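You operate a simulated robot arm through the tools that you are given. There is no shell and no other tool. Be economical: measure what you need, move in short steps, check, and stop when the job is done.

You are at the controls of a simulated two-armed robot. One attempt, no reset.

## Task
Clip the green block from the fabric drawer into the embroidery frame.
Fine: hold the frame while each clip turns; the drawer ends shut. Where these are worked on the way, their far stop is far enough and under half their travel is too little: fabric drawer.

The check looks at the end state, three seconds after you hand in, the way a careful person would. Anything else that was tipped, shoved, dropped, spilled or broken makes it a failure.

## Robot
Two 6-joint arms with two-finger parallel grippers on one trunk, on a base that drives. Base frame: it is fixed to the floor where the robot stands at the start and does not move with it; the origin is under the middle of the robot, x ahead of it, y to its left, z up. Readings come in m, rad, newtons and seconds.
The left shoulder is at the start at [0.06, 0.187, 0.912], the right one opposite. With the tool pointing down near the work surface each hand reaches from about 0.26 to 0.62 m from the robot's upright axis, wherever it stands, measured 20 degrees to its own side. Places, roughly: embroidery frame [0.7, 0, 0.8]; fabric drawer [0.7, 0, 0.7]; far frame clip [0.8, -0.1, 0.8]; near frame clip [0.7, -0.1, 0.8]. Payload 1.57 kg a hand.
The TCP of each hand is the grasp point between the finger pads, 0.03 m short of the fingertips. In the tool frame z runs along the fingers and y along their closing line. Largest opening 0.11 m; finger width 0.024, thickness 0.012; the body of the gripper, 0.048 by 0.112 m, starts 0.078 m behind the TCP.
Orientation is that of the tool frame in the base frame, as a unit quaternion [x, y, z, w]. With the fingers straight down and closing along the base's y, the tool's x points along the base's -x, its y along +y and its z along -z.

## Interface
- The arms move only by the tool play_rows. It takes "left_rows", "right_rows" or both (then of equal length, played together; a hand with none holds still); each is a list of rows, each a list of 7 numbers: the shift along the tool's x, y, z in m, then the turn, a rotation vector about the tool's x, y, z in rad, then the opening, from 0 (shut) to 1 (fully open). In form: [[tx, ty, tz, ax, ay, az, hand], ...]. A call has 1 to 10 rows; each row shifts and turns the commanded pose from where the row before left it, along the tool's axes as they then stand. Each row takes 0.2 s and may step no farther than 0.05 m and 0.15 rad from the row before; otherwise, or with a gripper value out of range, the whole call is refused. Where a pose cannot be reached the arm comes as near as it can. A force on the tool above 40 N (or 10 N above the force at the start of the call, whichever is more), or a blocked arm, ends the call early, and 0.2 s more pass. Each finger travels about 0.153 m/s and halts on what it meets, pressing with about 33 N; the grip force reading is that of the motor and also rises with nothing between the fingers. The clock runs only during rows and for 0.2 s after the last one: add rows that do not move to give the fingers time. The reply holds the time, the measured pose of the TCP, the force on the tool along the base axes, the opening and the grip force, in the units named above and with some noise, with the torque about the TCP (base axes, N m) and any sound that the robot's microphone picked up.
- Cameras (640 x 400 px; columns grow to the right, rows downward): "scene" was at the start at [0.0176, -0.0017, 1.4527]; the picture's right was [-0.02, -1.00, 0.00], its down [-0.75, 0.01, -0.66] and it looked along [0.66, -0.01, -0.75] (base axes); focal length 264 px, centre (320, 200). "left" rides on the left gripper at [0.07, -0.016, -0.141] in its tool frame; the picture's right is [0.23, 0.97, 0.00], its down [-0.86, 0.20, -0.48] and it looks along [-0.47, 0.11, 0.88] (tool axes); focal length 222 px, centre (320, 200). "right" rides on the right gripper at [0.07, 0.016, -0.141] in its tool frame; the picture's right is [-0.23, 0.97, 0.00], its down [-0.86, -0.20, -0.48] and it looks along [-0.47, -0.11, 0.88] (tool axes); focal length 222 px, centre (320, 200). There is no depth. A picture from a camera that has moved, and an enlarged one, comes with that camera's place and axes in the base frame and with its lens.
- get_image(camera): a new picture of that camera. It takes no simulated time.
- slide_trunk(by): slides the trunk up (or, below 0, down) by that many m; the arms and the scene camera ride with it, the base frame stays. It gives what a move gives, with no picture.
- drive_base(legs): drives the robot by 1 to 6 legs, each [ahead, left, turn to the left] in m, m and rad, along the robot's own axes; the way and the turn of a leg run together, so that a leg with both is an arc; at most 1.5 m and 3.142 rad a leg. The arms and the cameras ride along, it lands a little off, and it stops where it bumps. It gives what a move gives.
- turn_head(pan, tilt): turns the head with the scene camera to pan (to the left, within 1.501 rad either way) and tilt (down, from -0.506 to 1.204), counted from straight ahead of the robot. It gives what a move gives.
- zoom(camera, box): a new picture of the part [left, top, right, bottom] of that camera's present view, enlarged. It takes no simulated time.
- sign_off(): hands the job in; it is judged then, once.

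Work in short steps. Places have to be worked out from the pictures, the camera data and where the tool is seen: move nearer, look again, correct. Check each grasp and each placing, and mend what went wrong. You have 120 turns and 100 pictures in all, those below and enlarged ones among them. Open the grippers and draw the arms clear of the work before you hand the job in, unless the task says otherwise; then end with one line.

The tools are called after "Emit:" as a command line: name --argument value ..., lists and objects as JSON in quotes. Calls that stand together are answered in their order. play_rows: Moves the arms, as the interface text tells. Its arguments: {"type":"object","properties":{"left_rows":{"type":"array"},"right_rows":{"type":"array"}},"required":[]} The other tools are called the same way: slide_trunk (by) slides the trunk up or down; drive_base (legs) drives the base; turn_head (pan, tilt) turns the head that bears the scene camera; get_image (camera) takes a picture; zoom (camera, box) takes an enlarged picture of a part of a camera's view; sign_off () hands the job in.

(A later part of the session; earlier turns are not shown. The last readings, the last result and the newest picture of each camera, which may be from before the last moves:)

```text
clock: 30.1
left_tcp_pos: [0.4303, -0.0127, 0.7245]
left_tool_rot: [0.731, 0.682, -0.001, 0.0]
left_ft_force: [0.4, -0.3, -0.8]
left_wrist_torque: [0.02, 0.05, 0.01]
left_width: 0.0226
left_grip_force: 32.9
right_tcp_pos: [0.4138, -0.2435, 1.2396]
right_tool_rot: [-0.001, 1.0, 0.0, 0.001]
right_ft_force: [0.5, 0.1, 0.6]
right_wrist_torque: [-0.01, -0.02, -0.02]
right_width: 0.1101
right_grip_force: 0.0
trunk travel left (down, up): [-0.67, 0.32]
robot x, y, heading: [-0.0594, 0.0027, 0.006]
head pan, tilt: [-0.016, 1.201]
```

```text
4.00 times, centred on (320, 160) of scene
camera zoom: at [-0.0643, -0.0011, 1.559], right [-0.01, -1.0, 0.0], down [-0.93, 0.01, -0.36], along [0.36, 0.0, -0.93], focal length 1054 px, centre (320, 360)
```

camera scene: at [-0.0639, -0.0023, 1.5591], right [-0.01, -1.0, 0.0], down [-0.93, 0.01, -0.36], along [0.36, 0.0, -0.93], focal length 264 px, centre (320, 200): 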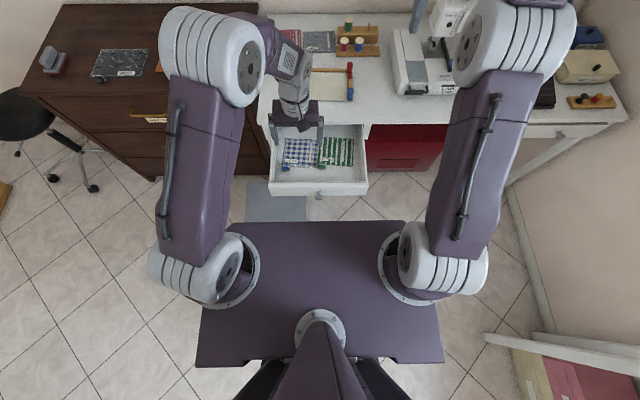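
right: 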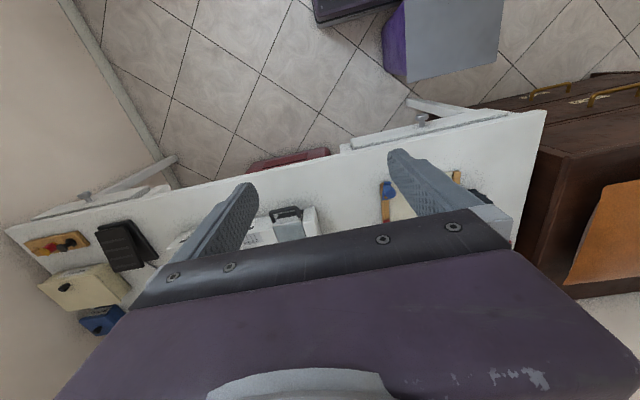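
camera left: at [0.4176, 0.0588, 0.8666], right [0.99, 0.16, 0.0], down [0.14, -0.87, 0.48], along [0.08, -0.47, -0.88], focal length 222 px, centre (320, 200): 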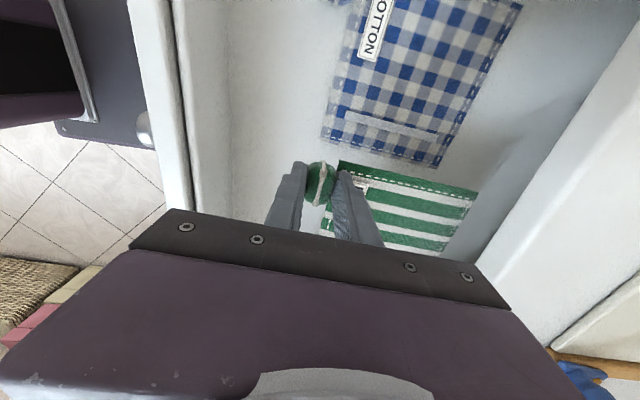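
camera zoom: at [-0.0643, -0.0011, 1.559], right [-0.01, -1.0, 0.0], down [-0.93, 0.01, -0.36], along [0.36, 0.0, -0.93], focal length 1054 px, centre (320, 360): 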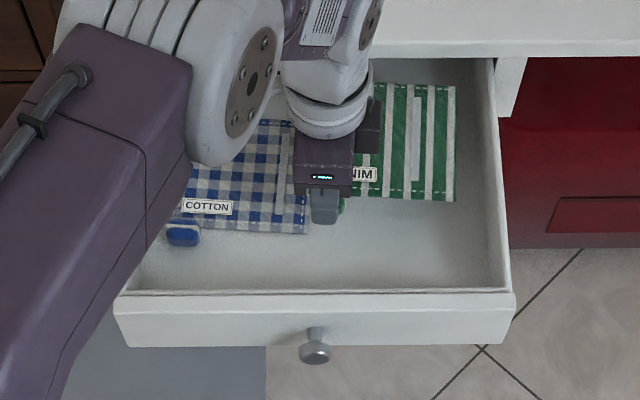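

Block follows, level. Its far edge is just under the table overhang, so go back first while rising, then up.

Emit:
play_rows --left_rows '[[0, -0.02, -0.006, 0, 0, 0, 0], [0, -0.02, -0.01, 0, 0, 0, 0], [0, -0.03, -0.02, 0, 0, 0, 0], [0, -0.01, -0.03, 0, 0, 0, 0], [0, 0, -0.04, 0, 0, 0, 0], [0, 0, -0.04, 0, 0, 0, 0], [0, 0, -0.04, 0, 0, 0, 0]]'

Emit:
get_image --camera "left"

Emit:
get_image --camera "scene"

```text
clock: 31.7
left_tcp_pos: [0.3516, -0.008, 0.9081]
left_tool_rot: [0.731, 0.682, 0.0, 0.0]
left_ft_force: [0.7, 0.1, 0.4]
left_wrist_torque: [-0.01, 0.02, 0.03]
left_width: 0.023
left_grip_force: 32.7
right_tcp_pos: [0.4131, -0.2419, 1.2409]
right_tool_rot: [-0.001, 1.0, 0.0, 0.001]
right_ft_force: [0.1, -0.4, 0.1]
right_wrist_torque: [0.02, 0.0, -0.02]
right_width: 0.11
right_grip_force: 0.1
trunk travel left (down, up): [-0.67, 0.32]
robot x, y, heading: [-0.0562, 0.0018, -0.002]
head pan, tilt: [-0.016, 1.201]
```

```text
65 pictures are left
camera left: at [0.3385, 0.0643, 1.052], right [0.99, 0.16, 0.0], down [0.14, -0.87, 0.48], along [0.07, -0.47, -0.88], focal length 222 px, centre (320, 200)
```

left: 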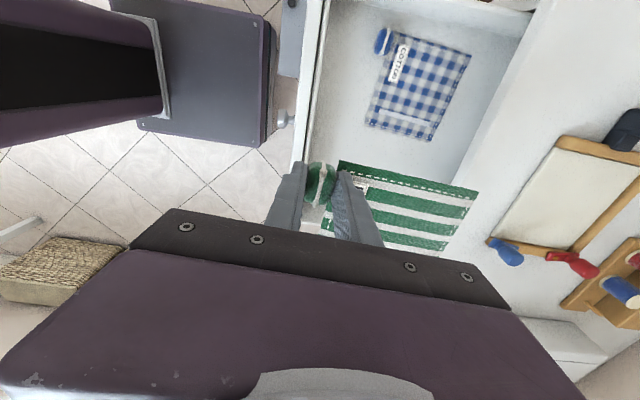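

```text
64 pictures are left
camera scene: at [-0.0649, -0.0009, 1.559], right [-0.01, -1.0, 0.0], down [-0.93, 0.01, -0.36], along [0.36, -0.01, -0.93], focal length 264 px, centre (320, 200)
```

scene: 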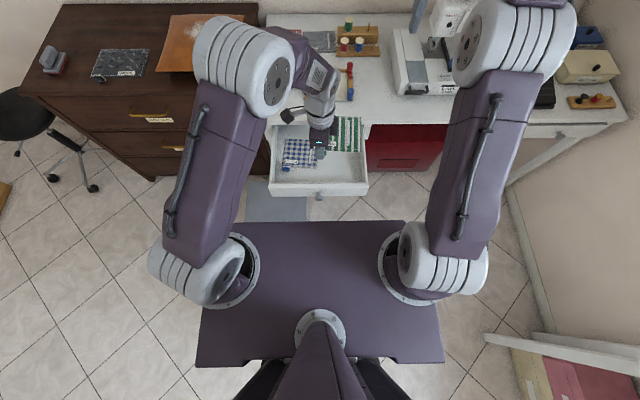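

Block is secure. Now move it left/up out of the way, and drive back 0.1 m to prepare the right hand to push the drawer shut.

Emit:
play_rows --left_rows '[[0.03, 0, -0.01, 0, 0, 0, 0], [0.03, 0, -0.01, 0, 0, 0, 0], [0.03, 0, -0.01, 0, 0, 0, 0], [0.03, 0, -0.01, 0, 0, 0, 0], [0.03, 0, -0.01, 0, 0, 0, 0], [0.03, 0, -0.01, 0, 0, 0, 0], [0.03, 0, -0.01, 0, 0, 0, 0]]'

Emit:
drive_base --legs '[[-0.1, 0, 0]]'

Emit:
play_rows --right_rows '[[0, 0.02, 0.045, 0, 0, 0, 0], [0, 0.02, 0.045, 0, 0, 0, 0], [0, 0.02, 0.045, 0, 0, 0, 0], [0, 0.02, 0.045, 0, 0, 0, 0], [0, 0.02, 0.045, 0, 0, 0, 0], [0, 0.02, 0.045, 0, 0, 0, 0], [0, 0.02, 0.045, 0, 0, 0, 0], [0, 0.02, 0.045, 0, 0, 0, 0], [0, 0.02, 0.035, 0, 0, 0, 0]]'

Emit:
get_image --camera "scene"

```text
clock: 33.3
left_tcp_pos: [0.3675, 0.2031, 0.9809]
left_tool_rot: [0.731, 0.682, 0.0, 0.001]
left_ft_force: [-0.5, 0.2, -0.6]
left_wrist_torque: [-0.02, -0.01, 0.04]
left_width: 0.023
left_grip_force: 32.6
right_tcp_pos: [0.4142, -0.2417, 1.238]
right_tool_rot: [-0.001, 1.0, -0.001, 0.001]
right_ft_force: [0.3, 0.5, -0.3]
right_wrist_torque: [0.0, 0.01, 0.01]
right_width: 0.1099
right_grip_force: 0.2
trunk travel left (down, up): [-0.67, 0.32]
robot x, y, heading: [-0.0582, -0.0028, 0.003]
head pan, tilt: [-0.016, 1.201]
```

```text
clock: 34.5
left_tcp_pos: [0.268, 0.2027, 0.9796]
left_tool_rot: [0.731, 0.682, -0.001, 0.0]
left_ft_force: [0.4, -0.1, 0.1]
left_wrist_torque: [0.06, 0.04, -0.01]
left_width: 0.0228
left_grip_force: 32.7
right_tcp_pos: [0.3152, -0.2427, 1.2394]
right_tool_rot: [-0.002, 1.0, 0.0, -0.001]
right_ft_force: [0.5, 0.0, 0.2]
right_wrist_torque: [0.0, -0.02, -0.01]
right_width: 0.1101
right_grip_force: 0.1
trunk travel left (down, up): [-0.67, 0.32]
robot x, y, heading: [-0.1611, -0.0013, 0.001]
head pan, tilt: [-0.016, 1.201]
```

```text
clock: 36.5
left_tcp_pos: [0.2678, 0.2035, 0.9799]
left_tool_rot: [0.731, 0.682, 0.0, 0.0]
left_ft_force: [0.7, -0.2, -1.0]
left_wrist_torque: [0.01, 0.01, 0.0]
left_width: 0.0227
left_grip_force: 32.5
right_tcp_pos: [0.3138, -0.0635, 0.8471]
right_tool_rot: [-0.003, 1.0, 0.0, 0.001]
right_ft_force: [0.7, 0.4, 0.2]
right_wrist_torque: [-0.05, -0.01, 0.0]
right_width: 0.0
right_grip_force: 21.4
trunk travel left (down, up): [-0.67, 0.32]
robot x, y, heading: [-0.1594, 0.0003, 0.007]
head pan, tilt: [-0.016, 1.201]
```

```text
63 pictures are left
camera scene: at [-0.1629, -0.0006, 1.5591], right [-0.01, -1.0, 0.0], down [-0.93, 0.01, -0.36], along [0.36, 0.0, -0.93], focal length 264 px, centre (320, 200)
```

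scene: 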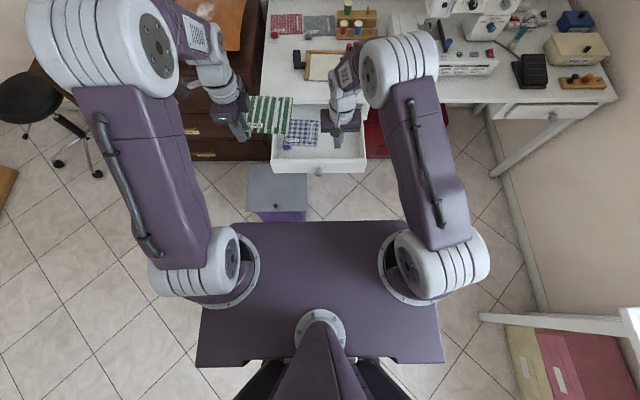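

Right hand over the drawer front. Move it back, tilt forward 0.6, and lower to pushing height in front of the drawer (x≈0.25).

Emit:
play_rows --right_rows '[[0.035, 0, 0, 0, 0, 0, 0], [0.035, 0, 0, 0, 0, 0, 0], [0, 0, 0, 0, -0.15, 0, 0], [0, 0, 0, 0, -0.15, 0, 0], [0, 0, 0, 0, -0.15, 0, 0], [0, 0, 0, 0, -0.15, 0, 0]]'

Emit:
play_rows --right_rows '[[0.017, 0, 0.0248, 0, 0, 0, 0], [0.017, 0, 0.0248, 0, 0, 0, 0], [0.017, 0, 0.0248, 0, 0, 0, 0], [0.017, 0, 0.0248, 0, 0, 0, 0], [0.017, 0, 0.0248, 0, 0, 0, 0]]'

Emit:
get_image --camera "right"

```text
clock: 37.9
left_tcp_pos: [0.2668, 0.2033, 0.9804]
left_tool_rot: [0.731, 0.683, 0.0, -0.001]
left_ft_force: [0.1, 0.4, -1.6]
left_wrist_torque: [0.03, 0.0, 0.0]
left_width: 0.0228
left_grip_force: 32.7
right_tcp_pos: [0.2206, -0.0322, 0.8396]
right_tool_rot: [-0.007, 0.991, 0.062, 0.116]
right_ft_force: [0.0, 0.7, 0.0]
right_wrist_torque: [-0.01, 0.03, 0.01]
right_width: 0.0
right_grip_force: 21.3
right hand out of reach, approached as far as the arm can: row 4, 5, 6
trunk travel left (down, up): [-0.67, 0.32]
robot x, y, heading: [-0.1556, -0.0017, 0.007]
head pan, tilt: [-0.016, 1.201]
```

```text
clock: 39.0
left_tcp_pos: [0.2681, 0.203, 0.9817]
left_tool_rot: [0.731, 0.683, -0.001, -0.001]
left_ft_force: [0.1, -0.3, 0.0]
left_wrist_torque: [0.03, 0.02, -0.04]
left_width: 0.0227
left_grip_force: 32.6
right_tcp_pos: [0.1884, -0.0485, 0.6944]
right_tool_rot: [-0.004, 0.987, 0.021, 0.162]
right_ft_force: [0.5, 0.6, 0.7]
right_wrist_torque: [0.01, 0.03, -0.01]
right_width: 0.0
right_grip_force: 21.2
trunk travel left (down, up): [-0.67, 0.32]
robot x, y, heading: [-0.1617, -0.0027, 0.003]
head pan, tilt: [-0.016, 1.201]
```

```text
62 pictures are left
camera right: at [0.0763, -0.0375, 0.8073], right [0.2, 0.97, 0.11], down [0.66, -0.22, 0.72], along [0.72, -0.07, -0.69], focal length 222 px, centre (320, 200)
```

right: 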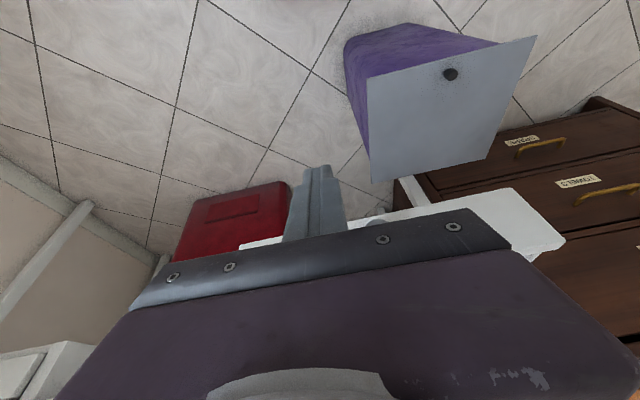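

Hand is in front of the drawer at z≈0.69. Move forward 4 cm and add tilt.

Emit:
play_rows --right_rows '[[-0.019, 0, 0.0064, 0, 0, 0, 0], [-0.019, 0, 0.0064, 0, 0, 0, 0], [0, 0, 0, 0, -0.12, 0, 0], [0, 0, 0, 0, -0.12, 0, 0]]'

Emit:
get_image --camera "right"

```text
clock: 40.0
left_tcp_pos: [0.2675, 0.2025, 0.9792]
left_tool_rot: [0.731, 0.683, 0.0, 0.0]
left_ft_force: [0.5, 0.3, -0.9]
left_wrist_torque: [0.02, 0.01, -0.04]
left_width: 0.023
left_grip_force: 33.3
right_tcp_pos: [0.2277, -0.045, 0.6964]
right_tool_rot: [-0.001, 0.96, 0.021, 0.279]
right_ft_force: [1.1, -0.5, 0.1]
right_wrist_torque: [-0.03, 0.03, -0.02]
right_width: 0.0
right_grip_force: 21.3
trunk travel left (down, up): [-0.67, 0.32]
robot x, y, heading: [-0.1594, 0.0023, -0.0]
head pan, tilt: [-0.016, 1.201]
```

```text
61 pictures are left
camera right: at [0.0928, -0.0347, 0.7783], right [0.18, 0.97, 0.16], down [0.47, -0.23, 0.85], along [0.87, -0.08, -0.49], focal length 222 px, centre (320, 200)
```

right: 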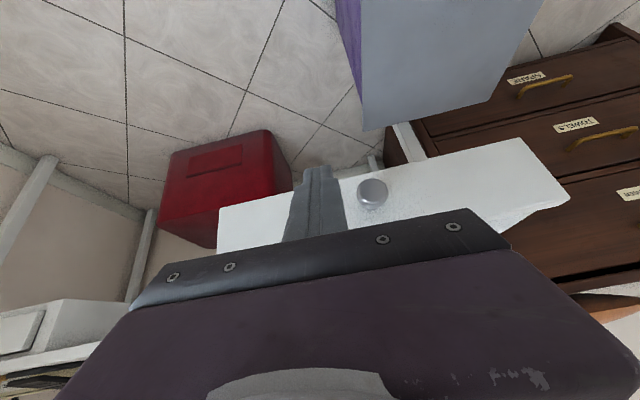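

Tilt is good and fingers are beside the knob. Drive forward 0.15 to push the drawer in.

Emit:
drive_base --legs '[[0.15, 0, 0]]'

Emit:
get_image --camera "scene"

```text
clock: 41.4
left_tcp_pos: [0.4185, 0.2057, 0.9807]
left_tool_rot: [0.73, 0.684, 0.0, 0.0]
left_ft_force: [0.1, -1.1, -0.6]
left_wrist_torque: [0.01, 0.02, 0.03]
left_width: 0.0226
left_grip_force: 33.6
right_tcp_pos: [0.3793, -0.0447, 0.6958]
right_tool_rot: [-0.001, 0.96, 0.02, 0.278]
right_ft_force: [-1.0, 0.7, 1.1]
right_wrist_torque: [-0.01, 0.01, 0.0]
right_width: 0.0002
right_grip_force: 21.4
trunk travel left (down, up): [-0.67, 0.32]
robot x, y, heading: [-0.0079, 0.0002, 0.007]
head pan, tilt: [-0.016, 1.201]
```

```text
60 pictures are left
camera scene: at [-0.0128, -0.0006, 1.5591], right [-0.01, -1.0, 0.0], down [-0.93, 0.01, -0.36], along [0.36, 0.0, -0.93], focal length 264 px, centre (320, 200)
```

scene: 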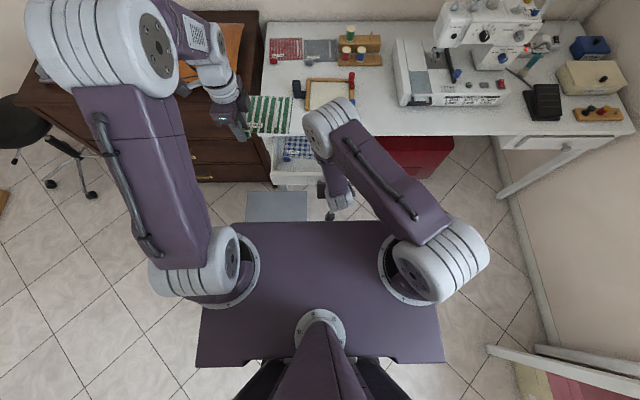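

Drawer is moving in. Finish the push with the arm.

Emit:
play_rows --right_rows '[[-0.0169, 0, 0.0107, 0, 0, 0, 0], [-0.0169, 0, 0.0107, 0, 0, 0, 0], [-0.0169, 0, 0.0107, 0, 0, 0, 0], [-0.0169, 0, 0.0107, 0, 0, 0, 0], [-0.0169, 0, 0.0107, 0, 0, 0, 0], [-0.0169, 0, 0.0107, 0, 0, 0, 0], [-0.0169, 0, 0.0107, 0, 0, 0, 0]]'

Emit:
play_rows --right_rows '[[-0.0085, 0, 0.0053, 0, 0, 0, 0], [-0.0085, 0, 0.0053, 0, 0, 0, 0], [-0.0085, 0, 0.0053, 0, 0, 0, 0]]'

Emit:
get_image --camera "right"

```text
clock: 43.0
left_tcp_pos: [0.4185, 0.2037, 0.9793]
left_tool_rot: [0.729, 0.684, -0.001, 0.0]
left_ft_force: [0.0, 0.2, -0.4]
left_wrist_torque: [0.04, 0.04, -0.01]
left_width: 0.0227
left_grip_force: 32.9
right_tcp_pos: [0.5195, -0.042, 0.6954]
right_tool_rot: [-0.002, 0.96, 0.02, 0.278]
right_ft_force: [0.2, -0.7, 0.8]
right_wrist_torque: [-0.02, 0.02, 0.01]
right_width: 0.0
right_grip_force: 21.2
trunk travel left (down, up): [-0.67, 0.32]
robot x, y, heading: [-0.0074, 0.0002, 0.005]
head pan, tilt: [-0.016, 1.201]
```

```text
clock: 44.0
left_tcp_pos: [0.4161, 0.2044, 0.9816]
left_tool_rot: [0.729, 0.684, 0.001, 0.0]
left_ft_force: [0.6, -0.5, -0.9]
left_wrist_torque: [-0.01, 0.06, 0.0]
left_width: 0.0227
left_grip_force: 33.2
right_tcp_pos: [0.5377, -0.042, 0.6922]
right_tool_rot: [-0.004, 0.963, 0.021, 0.268]
right_ft_force: [-16.4, 0.2, 10.4]
right_wrist_torque: [0.01, 0.58, 0.01]
right_width: 0.0001
right_grip_force: 21.8
trunk travel left (down, up): [-0.67, 0.32]
robot x, y, heading: [-0.0096, -0.0006, 0.009]
head pan, tilt: [-0.016, 1.201]
stopped in row 3 (right hand): the force on the tool passed its limit at 43 N (the readings are from after the stop); the commanded pose is now the measured one
```

```text
59 pictures are left
camera right: at [0.4051, -0.0313, 0.7776], right [0.18, 0.97, 0.15], down [0.49, -0.22, 0.84], along [0.85, -0.07, -0.51], focal length 222 px, centre (320, 200)
```

right: 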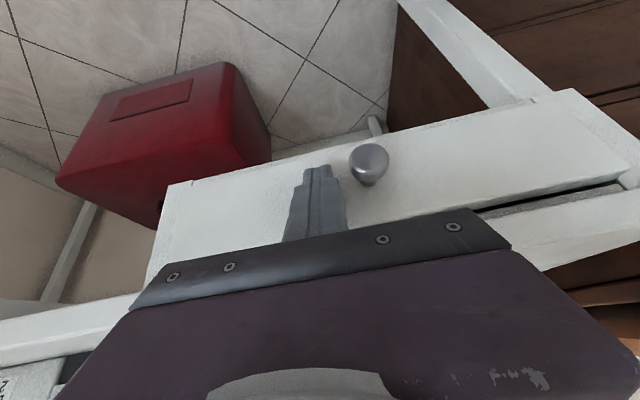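

Drawer met its stop at 43 N — shut. Withdraw the right hand, untilt and raise it.

Emit:
play_rows --right_rows '[[0.0169, 0, -0.0107, 0, 0, 0, 0], [0.0169, 0, -0.0107, 0, 0, 0, 0], [0.0169, 0, -0.0107, 0, 0, 0, 0], [0.0169, 0, -0.0107, 0, 0.14, 0, 0], [0.0169, 0, -0.0107, 0, 0.14, 0, 0], [0, 0, -0.03, 0, 0.14, 0, 0], [0, 0, -0.03, 0, 0.12, 0, 0], [0, 0, -0.04, 0, 0, 0, 0], [0, 0, -0.04, 0, 0, 0, 0], [0, 0, -0.04, 0, 0, 0, 0]]'

Emit:
play_rows --right_rows '[[0, -0.02, -0.04, 0, 0, 0, 0], [0, -0.02, -0.04, 0, 0, 0, 0], [0, -0.02, -0.04, 0, 0, 0, 0], [0, -0.02, -0.04, 0, 0, 0, 0], [0, -0.02, -0.04, 0, 0, 0, 0], [0, -0.02, -0.04, 0, 0, 0, 0]]'

Emit:
get_image --camera "scene"

```text
clock: 46.2
left_tcp_pos: [0.4185, 0.2046, 0.981]
left_tool_rot: [0.729, 0.684, 0.0, 0.0]
left_ft_force: [-0.4, 0.0, -0.6]
left_wrist_torque: [0.03, 0.05, -0.02]
left_width: 0.0228
left_grip_force: 34.0
right_tcp_pos: [0.4234, -0.0481, 0.8626]
right_tool_rot: [-0.009, 0.999, 0.03, 0.038]
right_ft_force: [0.7, -0.3, 0.4]
right_wrist_torque: [-0.01, -0.01, -0.01]
right_width: 0.0
right_grip_force: 20.9
right hand out of reach, approached as far as the arm can: row 6
trunk travel left (down, up): [-0.67, 0.32]
robot x, y, heading: [-0.0083, -0.0001, 0.008]
head pan, tilt: [-0.016, 1.201]
```

```text
clock: 47.6
left_tcp_pos: [0.4168, 0.2046, 0.9804]
left_tool_rot: [0.729, 0.684, 0.001, 0.0]
left_ft_force: [0.3, -0.7, -0.6]
left_wrist_torque: [-0.01, 0.0, 0.0]
left_width: 0.0227
left_grip_force: 33.3
right_tcp_pos: [0.4099, -0.184, 1.0969]
right_tool_rot: [-0.01, 0.999, 0.031, 0.037]
right_ft_force: [0.0, -0.3, 0.6]
right_wrist_torque: [0.02, 0.0, -0.01]
right_width: 0.0
right_grip_force: 20.9
trunk travel left (down, up): [-0.67, 0.32]
robot x, y, heading: [-0.0085, -0.0001, 0.003]
head pan, tilt: [-0.016, 1.201]
```

```text
58 pictures are left
camera scene: at [-0.0139, -0.001, 1.559], right [-0.01, -1.0, 0.0], down [-0.93, 0.01, -0.36], along [0.36, 0.0, -0.93], focal length 264 px, centre (320, 200)
```

scene: 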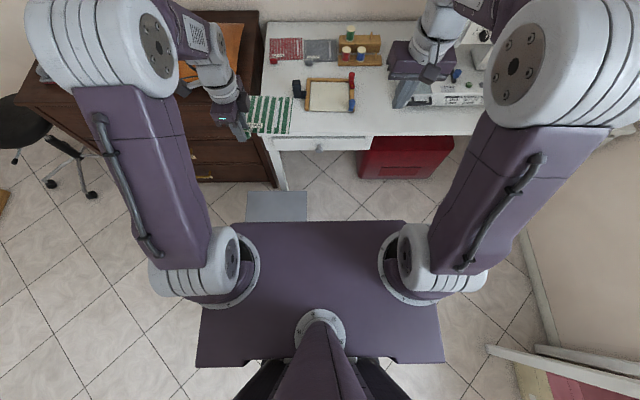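

Drawer is shut. Retract the right hand, then drive right to pass the storage box on the floor.

Emit:
play_rows --right_rows '[[0.02, 0.01, -0.03, 0, 0, 0, 0], [0.02, 0.01, -0.03, 0, 0, 0, 0], [0.02, 0.01, -0.03, 0, 0, 0, 0], [0.02, 0.01, -0.03, 0, 0, 0, 0]]'

Emit:
drive_base --legs '[[0, -0.35, 0]]'

Emit:
turn_head --pan 0.3 --tilt 1.0

Emit:
get_image --camera "scene"

```text
clock: 48.6
left_tcp_pos: [0.4155, 0.2048, 0.9808]
left_tool_rot: [0.729, 0.684, 0.001, -0.001]
left_ft_force: [0.5, 0.7, -0.6]
left_wrist_torque: [0.0, 0.01, -0.02]
left_width: 0.0227
left_grip_force: 32.8
right_tcp_pos: [0.3172, -0.1492, 1.2109]
right_tool_rot: [-0.01, 0.999, 0.03, 0.037]
right_ft_force: [-0.6, 0.3, -0.4]
right_wrist_torque: [-0.01, -0.03, 0.0]
right_width: 0.0
right_grip_force: 21.5
trunk travel left (down, up): [-0.67, 0.32]
robot x, y, heading: [-0.0053, 0.0007, 0.007]
head pan, tilt: [-0.016, 1.201]
```

```text
clock: 50.9
left_tcp_pos: [0.4199, -0.1501, 0.9801]
left_tool_rot: [0.73, 0.683, 0.0, -0.001]
left_ft_force: [0.3, 0.3, -0.6]
left_wrist_torque: [-0.02, 0.03, 0.01]
left_width: 0.0228
left_grip_force: 33.4
right_tcp_pos: [0.322, -0.5049, 1.2106]
right_tool_rot: [-0.01, 0.999, 0.03, 0.038]
right_ft_force: [0.0, -0.3, -0.2]
right_wrist_torque: [0.01, 0.02, 0.0]
right_width: 0.0
right_grip_force: 21.2
trunk travel left (down, up): [-0.67, 0.32]
robot x, y, heading: [-0.0015, -0.3598, 0.005]
head pan, tilt: [-0.016, 1.201]
```

```text
clock: 51.7
left_tcp_pos: [0.4199, -0.1508, 0.9806]
left_tool_rot: [0.729, 0.684, 0.0, 0.0]
left_ft_force: [0.7, 0.1, -0.8]
left_wrist_torque: [0.01, 0.05, 0.04]
left_width: 0.0228
left_grip_force: 32.7
right_tcp_pos: [0.3236, -0.5059, 1.2105]
right_tool_rot: [-0.01, 0.999, 0.03, 0.038]
right_ft_force: [-1.4, 1.1, -0.5]
right_wrist_torque: [-0.03, -0.03, 0.03]
right_width: 0.0
right_grip_force: 21.9
trunk travel left (down, up): [-0.67, 0.32]
robot x, y, heading: [-0.0057, -0.3514, 0.009]
head pan, tilt: [0.3, 1.0]
```

```text
57 pictures are left
camera scene: at [-0.0001, -0.3347, 1.5716], right [0.3, -0.95, 0.0], down [-0.8, -0.25, -0.54], along [0.51, 0.16, -0.84], focal length 264 px, centre (320, 200)
```

scene: 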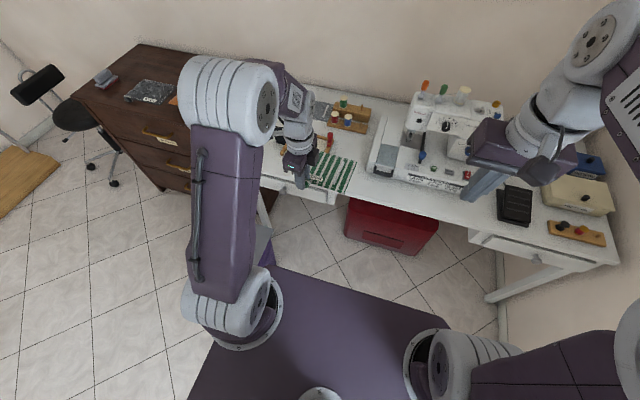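

Turn left 0.4 first, then check, then approach along a diagonal keeping clear of box and sewing machine.

Emit:
drive_base --legs '[[0, 0, 0.4]]'

Emit:
drive_base --legs '[[0.15, -0.06, 0]]'

Emit:
turn_head --pan 0.15 --tilt 1.0

Emit:
get_image --camera "scene"

```text
clock: 53.3
left_tcp_pos: [0.3039, 0.0021, 0.9809]
left_tool_rot: [0.575, 0.818, 0.0, 0.001]
left_ft_force: [-0.1, 0.3, -0.4]
left_wrist_torque: [0.0, 0.04, 0.03]
left_width: 0.0227
left_grip_force: 33.3
right_tcp_pos: [0.3543, -0.3641, 1.21]
right_tool_rot: [-0.213, 0.976, 0.038, 0.03]
right_ft_force: [-0.2, -0.5, -0.2]
right_wrist_torque: [0.01, 0.0, -0.03]
right_width: 0.0
right_grip_force: 21.4
trunk travel left (down, up): [-0.67, 0.32]
robot x, y, heading: [-0.0056, -0.3534, 0.419]
head pan, tilt: [0.3, 1.0]
```

```text
clock: 54.8
left_tcp_pos: [0.4653, 0.0097, 0.9807]
left_tool_rot: [0.576, 0.817, 0.001, 0.0]
left_ft_force: [-0.8, -0.9, -0.5]
left_wrist_torque: [0.01, 0.05, 0.0]
left_width: 0.0225
left_grip_force: 32.9
right_tcp_pos: [0.5149, -0.3568, 1.2103]
right_tool_rot: [-0.212, 0.976, 0.037, 0.031]
right_ft_force: [-0.6, -0.6, -0.4]
right_wrist_torque: [0.02, 0.01, 0.02]
right_width: 0.0001
right_grip_force: 21.0
trunk travel left (down, up): [-0.67, 0.32]
robot x, y, heading: [0.1534, -0.3439, 0.42]
head pan, tilt: [0.3, 1.0]
```

```text
clock: 55.5
left_tcp_pos: [0.4668, 0.0083, 0.9805]
left_tool_rot: [0.576, 0.817, 0.0, -0.001]
left_ft_force: [-0.4, -0.7, 0.0]
left_wrist_torque: [0.03, 0.05, 0.01]
left_width: 0.0226
left_grip_force: 33.0
right_tcp_pos: [0.518, -0.357, 1.2099]
right_tool_rot: [-0.212, 0.976, 0.037, 0.029]
right_ft_force: [0.2, 0.1, 1.0]
right_wrist_torque: [0.0, 0.01, -0.03]
right_width: 0.0001
right_grip_force: 21.8
trunk travel left (down, up): [-0.67, 0.32]
robot x, y, heading: [0.1522, -0.345, 0.416]
head pan, tilt: [0.15, 1.0]
```

```text
56 pictures are left
camera scene: at [0.1601, -0.3349, 1.5716], right [0.54, -0.84, 0.0], down [-0.71, -0.45, -0.54], along [0.46, 0.29, -0.84], focal length 264 px, centre (320, 200)
```

scene: 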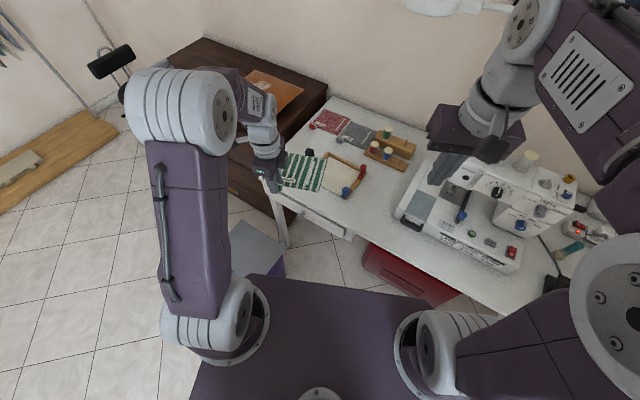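

Clear on all sides. Advance the last ~0.11 m in the same direction.

Emit:
drive_base --legs '[[0.1, -0.04, 0]]'

Emit:
get_image --camera "scene"

Emit:
zoom --camera "scene" --box '[260, 120, 420, 220]'

```text
clock: 56.6
left_tcp_pos: [0.5702, 0.012, 0.98]
left_tool_rot: [0.576, 0.818, -0.001, 0.0]
left_ft_force: [0.3, 0.2, -0.3]
left_wrist_torque: [0.01, 0.06, 0.01]
left_width: 0.0229
left_grip_force: 32.9
right_tcp_pos: [0.6215, -0.3548, 1.2104]
right_tool_rot: [-0.212, 0.976, 0.037, 0.031]
right_ft_force: [0.6, 0.8, -1.1]
right_wrist_torque: [0.0, 0.0, -0.02]
right_width: 0.0001
right_grip_force: 21.4
trunk travel left (down, up): [-0.67, 0.32]
robot x, y, heading: [0.2618, -0.343, 0.415]
head pan, tilt: [0.15, 1.0]
```

```text
55 pictures are left
camera scene: at [0.2631, -0.3326, 1.5717], right [0.54, -0.84, 0.0], down [-0.71, -0.45, -0.54], along [0.46, 0.29, -0.84], focal length 264 px, centre (320, 200)
```

scene: 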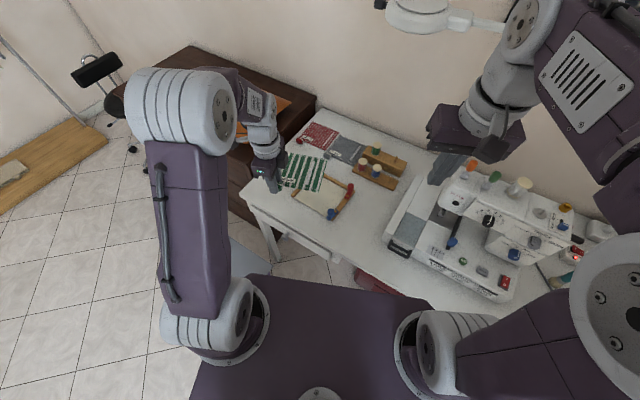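

```text
4.00 times, centred on (340, 170) of scene
camera zoom: at [0.2631, -0.3326, 1.5717], right [0.54, -0.84, 0.0], down [-0.71, -0.45, -0.54], along [0.46, 0.29, -0.84], focal length 1054 px, centre (240, 320)
```

zoom: 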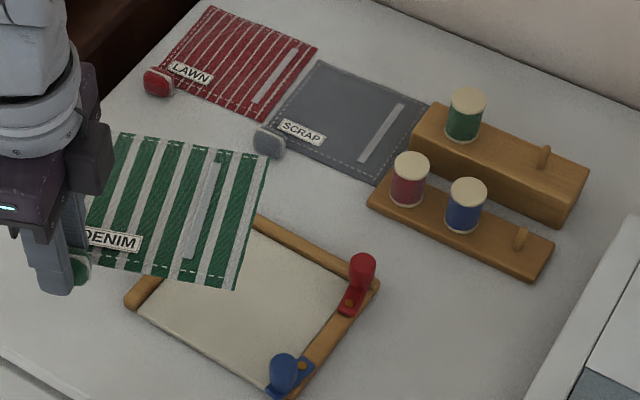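

Good view. Now yaw the left hand by +0.36 to roughly align the block with the frame, staying high, then look with the left camera.

Emit:
play_rows --left_rows '[[0, 0, 0, 0, 0, 0.12, 0], [0, 0, 0, 0, 0, 0.12, 0], [0, 0, 0, 0, 0, 0.12, 0]]'

Emit:
get_image --camera "left"

Emit:
zoom --camera "scene" --box '[260, 130, 380, 230]'

```text
clock: 57.4
left_tcp_pos: [0.5692, 0.0118, 0.9802]
left_tool_rot: [0.714, 0.7, -0.001, -0.001]
left_ft_force: [0.2, -0.6, -1.0]
left_wrist_torque: [0.05, 0.03, 0.03]
left_width: 0.0226
left_grip_force: 33.0
right_tcp_pos: [0.6212, -0.3538, 1.2097]
right_tool_rot: [-0.212, 0.976, 0.037, 0.03]
right_ft_force: [0.2, 0.4, -0.4]
right_wrist_torque: [-0.02, 0.0, 0.04]
right_width: 0.0
right_grip_force: 21.6
trunk travel left (down, up): [-0.67, 0.32]
robot x, y, heading: [0.261, -0.347, 0.42]
head pan, tilt: [0.15, 1.0]
```

```text
53 pictures are left
camera left: at [0.5543, 0.0814, 1.1231], right [0.98, 0.21, 0.0], down [0.18, -0.86, 0.48], along [0.1, -0.47, -0.88], focal length 222 px, centre (320, 200)
```

left: 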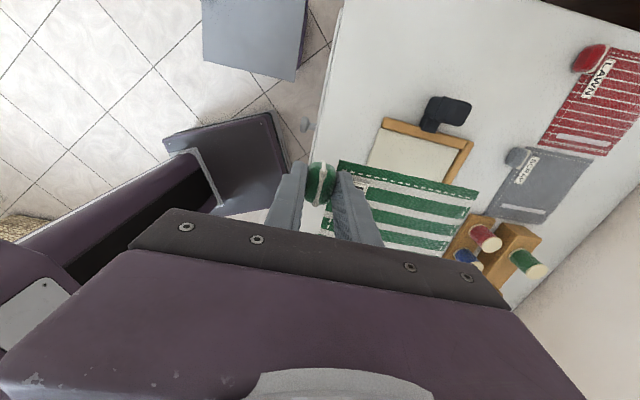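

```text
4.00 times, centred on (320, 180) of scene
camera zoom: at [0.2637, -0.3325, 1.5716], right [0.54, -0.84, 0.0], down [-0.71, -0.45, -0.54], along [0.46, 0.29, -0.84], focal length 1054 px, centre (320, 280)
```

zoom: 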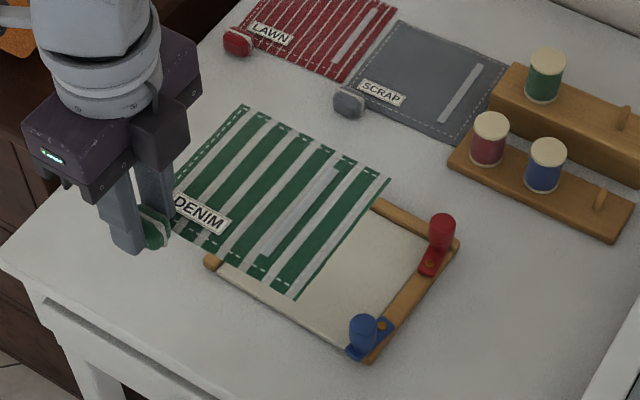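

Frame heading ≈0 and block heading ≈0. Zoom the left camera to measure the frame edges precisely.

Emit:
zoom --camera "left" --box '[352, 80, 512, 180]'

```text
4.00 times, centred on (432, 130) of left
camera zoom: at [0.5543, 0.0814, 1.1231], right [0.98, 0.21, 0.0], down [0.18, -0.86, 0.48], along [0.1, -0.47, -0.88], focal length 888 px, centre (-128, 480)
```

zoom: 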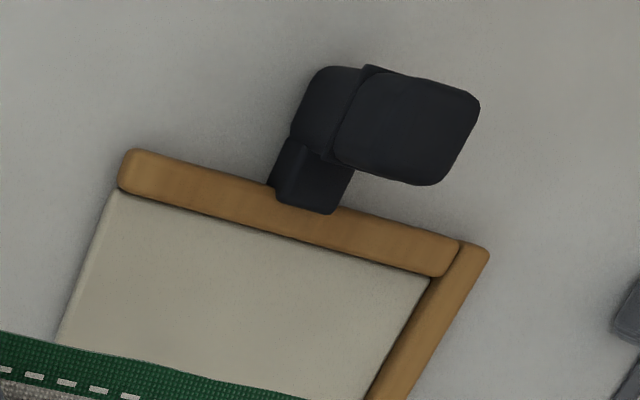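

Emit:
zoom --camera "left" --box '[320, 150, 480, 250]'

```text
4.00 times, centred on (400, 200) of left
camera zoom: at [0.5543, 0.0814, 1.1231], right [0.98, 0.21, 0.0], down [0.18, -0.86, 0.48], along [0.1, -0.47, -0.88], focal length 888 px, centre (0, 200)
```

zoom: 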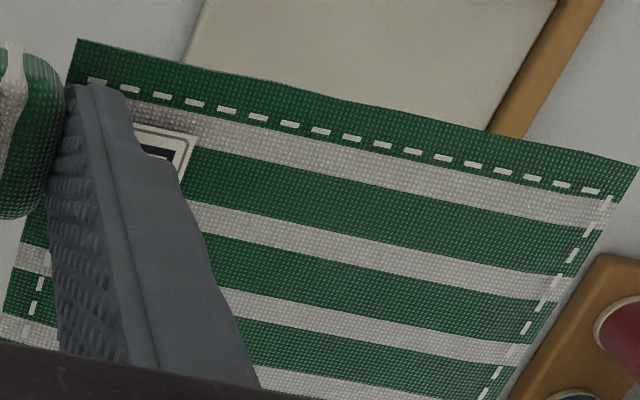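

Frame heading ≈ -0.05, block ≈ -0.02. Before placing, I check whether clips overhang the interior, using the right wrist camera.

Emit:
get_image --camera "right"

Emit:
zoom --camera "scene" --box '[316, 175, 364, 225]'

```text
49 pictures are left
camera right: at [0.5446, -0.3797, 1.3465], right [-0.2, 0.98, 0.07], down [0.84, 0.13, 0.53], along [0.51, 0.17, -0.85], focal length 222 px, centre (320, 200)
```

right: 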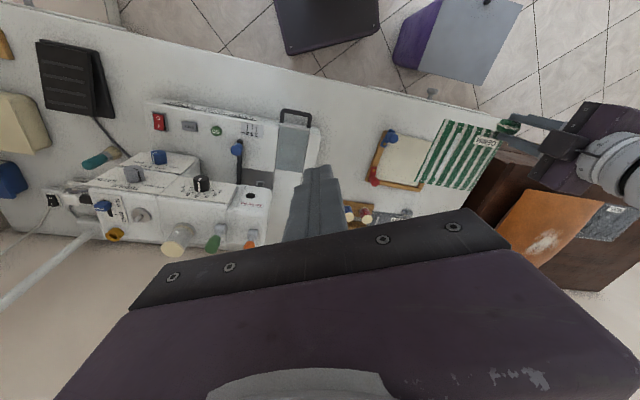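

```text
8.00 times, centred on (340, 200) of scene
camera zoom: at [0.2637, -0.3325, 1.5716], right [0.54, -0.84, 0.0], down [-0.71, -0.45, -0.54], along [0.46, 0.29, -0.84], focal length 2109 px, centre (160, 200)
```

zoom: 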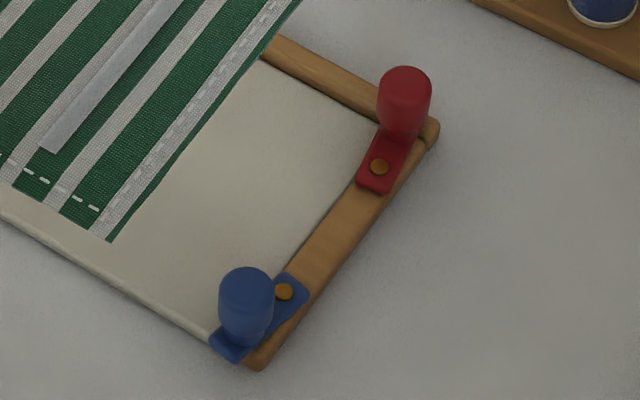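

Blue lever overhangs the pad's near-right corner; I need its height relative to rails. Level and yaw the right hand, and bring its camera nearer.

Emit:
play_rows --right_rows '[[0, 0, 0, 0.06, 0.074, 0, 0.5], [0, 0, 0, 0, 0, 0.14, 0.5], [0, 0, 0, 0, 0, 0.14, 0.5], [0, 0, 0, 0, 0, 0.14, 0.5], [-0.005, 0.02, 0.03, 0, 0, 0, 0.5], [-0.005, 0.02, 0.03, 0, 0, 0, 0.5], [-0.005, 0.02, 0.03, 0, 0, 0, 0.5], [-0.005, 0.02, 0.03, 0, 0, 0, 0.5], [-0.005, 0.02, 0.03, 0, 0, 0, 0.5], [-0.005, 0.02, 0.03, 0, 0, 0, 0.5]]'

Emit:
get_image --camera "right"

```text
clock: 59.6
left_tcp_pos: [0.5705, 0.0121, 0.978]
left_tool_rot: [0.713, 0.701, -0.001, 0.0]
left_ft_force: [1.0, -0.5, -0.5]
left_wrist_torque: [-0.01, 0.05, 0.02]
left_width: 0.0225
left_grip_force: 32.8
right_tcp_pos: [0.65, -0.232, 1.0304]
right_tool_rot: [-0.003, 1.0, -0.001, 0.0]
right_ft_force: [-0.3, 0.4, 0.5]
right_wrist_torque: [0.0, 0.03, 0.01]
right_width: 0.0551
right_grip_force: 0.1
trunk travel left (down, up): [-0.67, 0.32]
robot x, y, heading: [0.2623, -0.3472, 0.413]
head pan, tilt: [0.15, 1.0]
```

```text
47 pictures are left
camera right: at [0.5797, -0.2159, 1.1722], right [0.22, 0.98, 0.0], down [0.86, -0.19, 0.48], along [0.47, -0.11, -0.88], focal length 222 px, centre (320, 200)
```

right: 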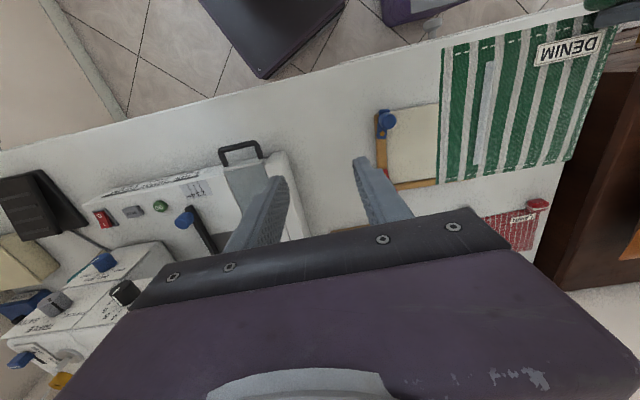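

Blue overhang is ~7 mm at the near end, while slack is ~10 mm, so a left-biased drop should clear. Lower the block to ~3 cm above the frame with a small yaw, then compare edges.

Emit:
play_rows --left_rows '[[0.0019, 0.0128, 0.0236, 0, 0, 0.03, 0], [0.0019, 0.0128, 0.0236, 0, 0, 0, 0], [0.0019, 0.0128, 0.0236, 0, 0, 0, 0], [0.0019, 0.0128, 0.0236, 0, 0, 0, 0], [0.0019, 0.0128, 0.0236, 0, 0, 0, 0]]'

Emit:
get_image --camera "left"

Emit:
zoom --camera "scene" --box '[284, 165, 364, 225]'

Emit:
zoom --camera "right" --box '[340, 60, 540, 185]'

```text
clock: 60.8
left_tcp_pos: [0.6341, 0.018, 0.8624]
left_tool_rot: [0.724, 0.69, -0.001, 0.0]
left_ft_force: [-0.3, 0.2, -1.2]
left_wrist_torque: [0.03, 0.03, -0.04]
left_width: 0.0231
left_grip_force: 32.8
right_tcp_pos: [0.6493, -0.2325, 1.0312]
right_tool_rot: [-0.003, 1.0, -0.001, 0.0]
right_ft_force: [0.5, -0.6, 1.3]
right_wrist_torque: [0.02, 0.01, -0.01]
right_width: 0.0549
right_grip_force: 0.2
trunk travel left (down, up): [-0.67, 0.32]
robot x, y, heading: [0.2609, -0.3458, 0.418]
head pan, tilt: [0.15, 1.0]
```

```text
46 pictures are left
camera left: at [0.6213, 0.0889, 1.0067], right [0.98, 0.18, 0.0], down [0.16, -0.86, 0.48], along [0.09, -0.47, -0.88], focal length 222 px, centre (320, 200)
```

left: 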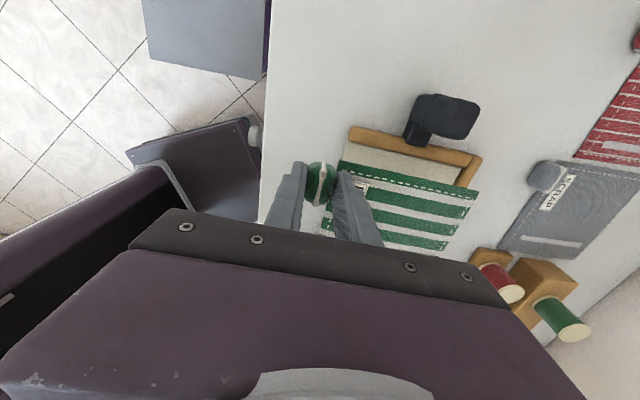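

```text
6.67 times, centred on (324, 195) of scene
camera zoom: at [0.2644, -0.3321, 1.5717], right [0.54, -0.84, 0.0], down [-0.71, -0.45, -0.54], along [0.46, 0.29, -0.84], focal length 1757 px, centre (293, 233)
```

zoom: 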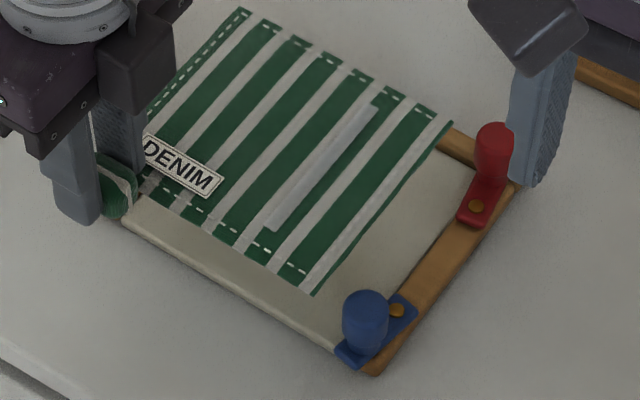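

```text
3.20 times, centred on (440, 122) of right
camera zoom: at [0.5796, -0.2166, 1.1727], right [0.22, 0.98, 0.0], down [0.86, -0.19, 0.48], along [0.47, -0.11, -0.88], focal length 711 px, centre (-64, 448)
```

zoom: 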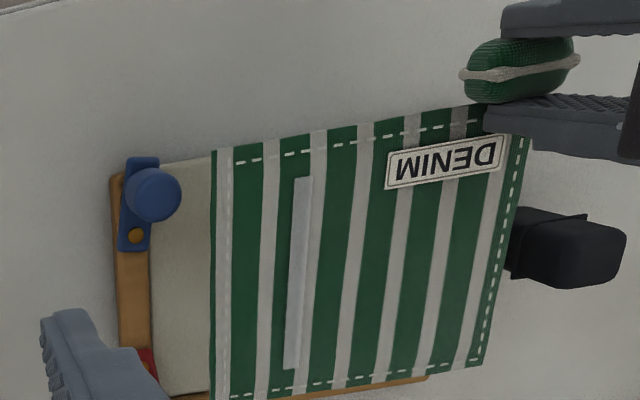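

Emit:
zoom --camera "left" --box '[324, 110, 500, 220]'

```text
3.64 times, centred on (412, 165) of left
camera zoom: at [0.6213, 0.0889, 1.0067], right [0.98, 0.18, 0.0], down [0.16, -0.86, 0.48], along [0.09, -0.47, -0.88], focal length 808 px, centre (-14, 327)
```

zoom: 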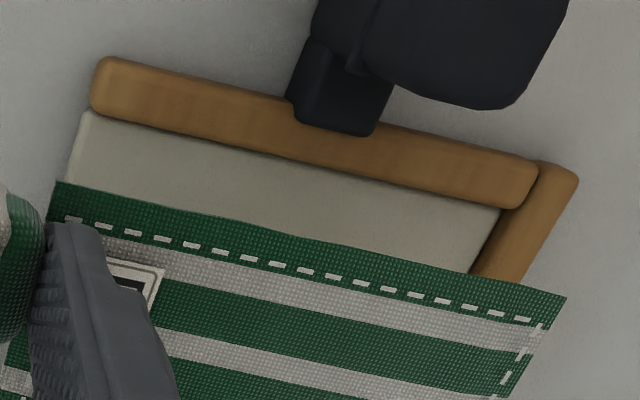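

Triangulating the frame from two heights gives rail top z≈0.76 (lower than assumed), so the block needs +0.021 in x. Shift and descend 5 cm, then re-measure.

Emit:
play_rows --left_rows '[[-0.001, 0.007, 0.012, 0, 0, 0, 0], [-0.001, 0.007, 0.012, 0, 0, 0, 0], [0, 0.007, 0.012, 0, 0, 0, 0], [0, 0, 0.012, 0, 0, 0, 0]]'

Emit:
zoom --camera "left" --box '[324, 110, 500, 220]'

Emit:
zoom --camera "scene" --box '[284, 165, 364, 225]'

Emit:
zoom --camera "right" --box '[340, 60, 540, 185]'

```text
clock: 61.8
left_tcp_pos: [0.6548, 0.0149, 0.8146]
left_tool_rot: [0.723, 0.691, -0.001, 0.0]
left_ft_force: [-0.6, -0.4, -0.8]
left_wrist_torque: [0.03, 0.03, 0.01]
left_width: 0.0229
left_grip_force: 33.0
right_tcp_pos: [0.6501, -0.2321, 1.0319]
right_tool_rot: [-0.004, 1.0, -0.001, 0.0]
right_ft_force: [0.1, -0.1, -0.4]
right_wrist_torque: [-0.01, 0.01, -0.01]
right_width: 0.0549
right_grip_force: 0.0
trunk travel left (down, up): [-0.67, 0.32]
robot x, y, heading: [0.2644, -0.3439, 0.41]
head pan, tilt: [0.15, 1.0]
```

```text
3.64 times, centred on (412, 165) of left
camera zoom: at [0.6417, 0.0859, 0.9572], right [0.98, 0.18, 0.0], down [0.16, -0.86, 0.48], along [0.09, -0.47, -0.88], focal length 808 px, centre (-14, 327)
```

zoom: 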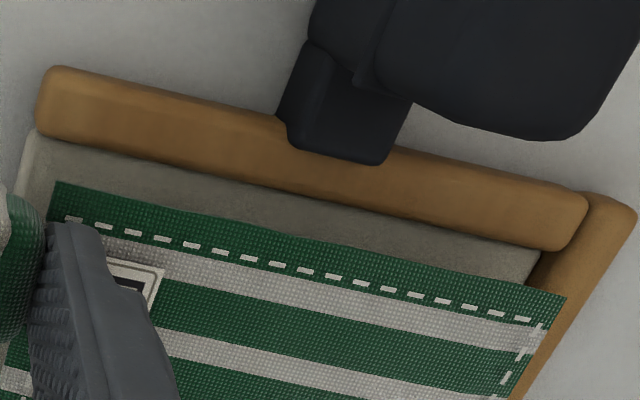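

```text
6.67 times, centred on (324, 195) of scene
camera zoom: at [0.2639, -0.3322, 1.5717], right [0.54, -0.84, 0.0], down [-0.71, -0.45, -0.54], along [0.46, 0.29, -0.84], focal length 1757 px, centre (293, 233)
```

zoom: 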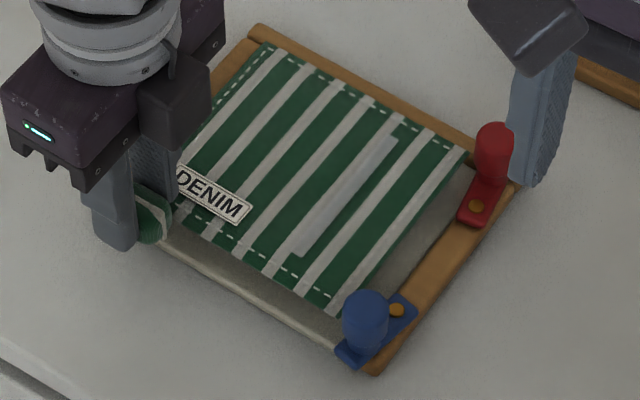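

```text
3.20 times, centred on (440, 122) of right
camera zoom: at [0.5793, -0.2167, 1.1728], right [0.22, 0.98, 0.0], down [0.86, -0.19, 0.48], along [0.47, -0.11, -0.88], focal length 711 px, centre (-64, 448)
```

zoom: 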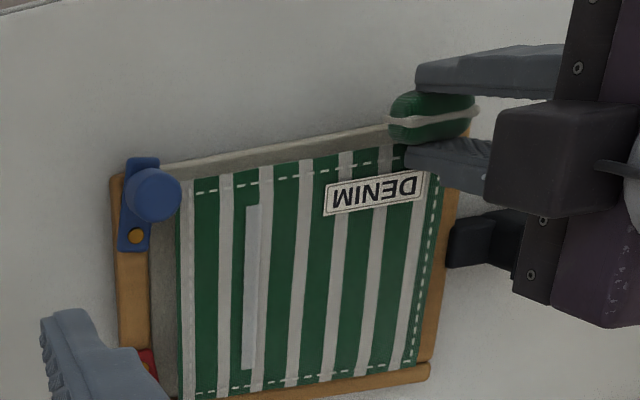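

Margins look good: ~4 mm left, ~4.5 mm far, ~4 mm to the blue knob. Descend slowly.

Emit:
play_rows --left_rows '[[0, 0, 0.006, 0, 0, 0, 0], [0, 0, 0.006, 0, 0, 0, 0], [0, 0, 0.004, 0, 0, 0, 0], [0, 0, 0.003, 0, 0, 0, 0]]'

Emit:
zoom --camera "left" --box '[324, 110, 500, 220]'

Emit:
zoom --camera "scene" --box '[284, 165, 364, 225]'

```text
clock: 62.8
left_tcp_pos: [0.656, 0.0159, 0.7951]
left_tool_rot: [0.723, 0.69, -0.001, 0.0]
left_ft_force: [-0.6, 0.0, -0.3]
left_wrist_torque: [0.03, -0.01, -0.02]
left_width: 0.0229
left_grip_force: 33.3
right_tcp_pos: [0.6488, -0.2325, 1.0315]
right_tool_rot: [-0.003, 1.0, -0.001, 0.0]
right_ft_force: [-0.4, -0.3, -0.2]
right_wrist_torque: [0.01, 0.04, 0.02]
right_width: 0.0549
right_grip_force: 0.1
trunk travel left (down, up): [-0.67, 0.32]
robot x, y, heading: [0.2622, -0.3463, 0.417]
head pan, tilt: [0.15, 1.0]
```

```text
3.64 times, centred on (412, 165) of left
camera zoom: at [0.6413, 0.0863, 0.9382], right [0.98, 0.18, 0.0], down [0.16, -0.86, 0.48], along [0.09, -0.47, -0.88], focal length 808 px, centre (-14, 327)
```

zoom: 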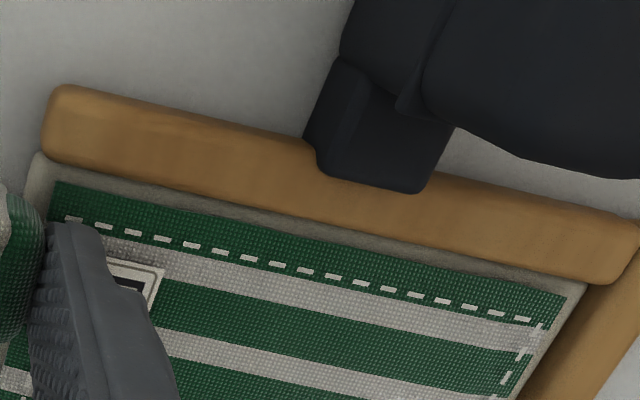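

```text
6.67 times, centred on (324, 195) of scene
camera zoom: at [0.2637, -0.3324, 1.5716], right [0.54, -0.84, 0.0], down [-0.71, -0.45, -0.54], along [0.46, 0.29, -0.84], focal length 1757 px, centre (293, 233)
```

zoom: 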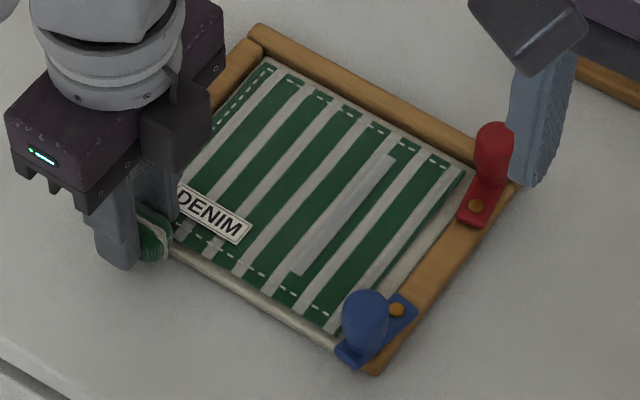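

Block is between the rails. Continue down in 2 mm steps until contact.

Emit:
play_rows --left_rows '[[0, 0, 0.003, 0, 0, 0, 0], [0, 0, 0.002, 0, 0, 0, 0], [0, 0, 0.002, 0, 0, 0, 0]]'

```text
clock: 63.8
left_tcp_pos: [0.6542, 0.0153, 0.7938]
left_tool_rot: [0.723, 0.691, 0.004, 0.0]
left_ft_force: [-9.6, -1.2, 25.2]
left_wrist_torque: [-0.51, 0.21, -0.18]
left_width: 0.0228
left_grip_force: 33.6
right_tcp_pos: [0.647, -0.2354, 1.0329]
right_tool_rot: [-0.004, 1.0, 0.001, 0.002]
right_ft_force: [-0.3, -0.7, -0.7]
right_wrist_torque: [-0.01, 0.04, 0.01]
right_width: 0.055
right_grip_force: 0.1
trunk travel left (down, up): [-0.67, 0.32]
robot x, y, heading: [0.2597, -0.3449, 0.415]
head pan, tilt: [0.15, 1.0]
stopped in row 3 (left hand): the force on the tool passed its limit at 43 N (the readings are from after the stop); the commanded pose is now the measured one
```

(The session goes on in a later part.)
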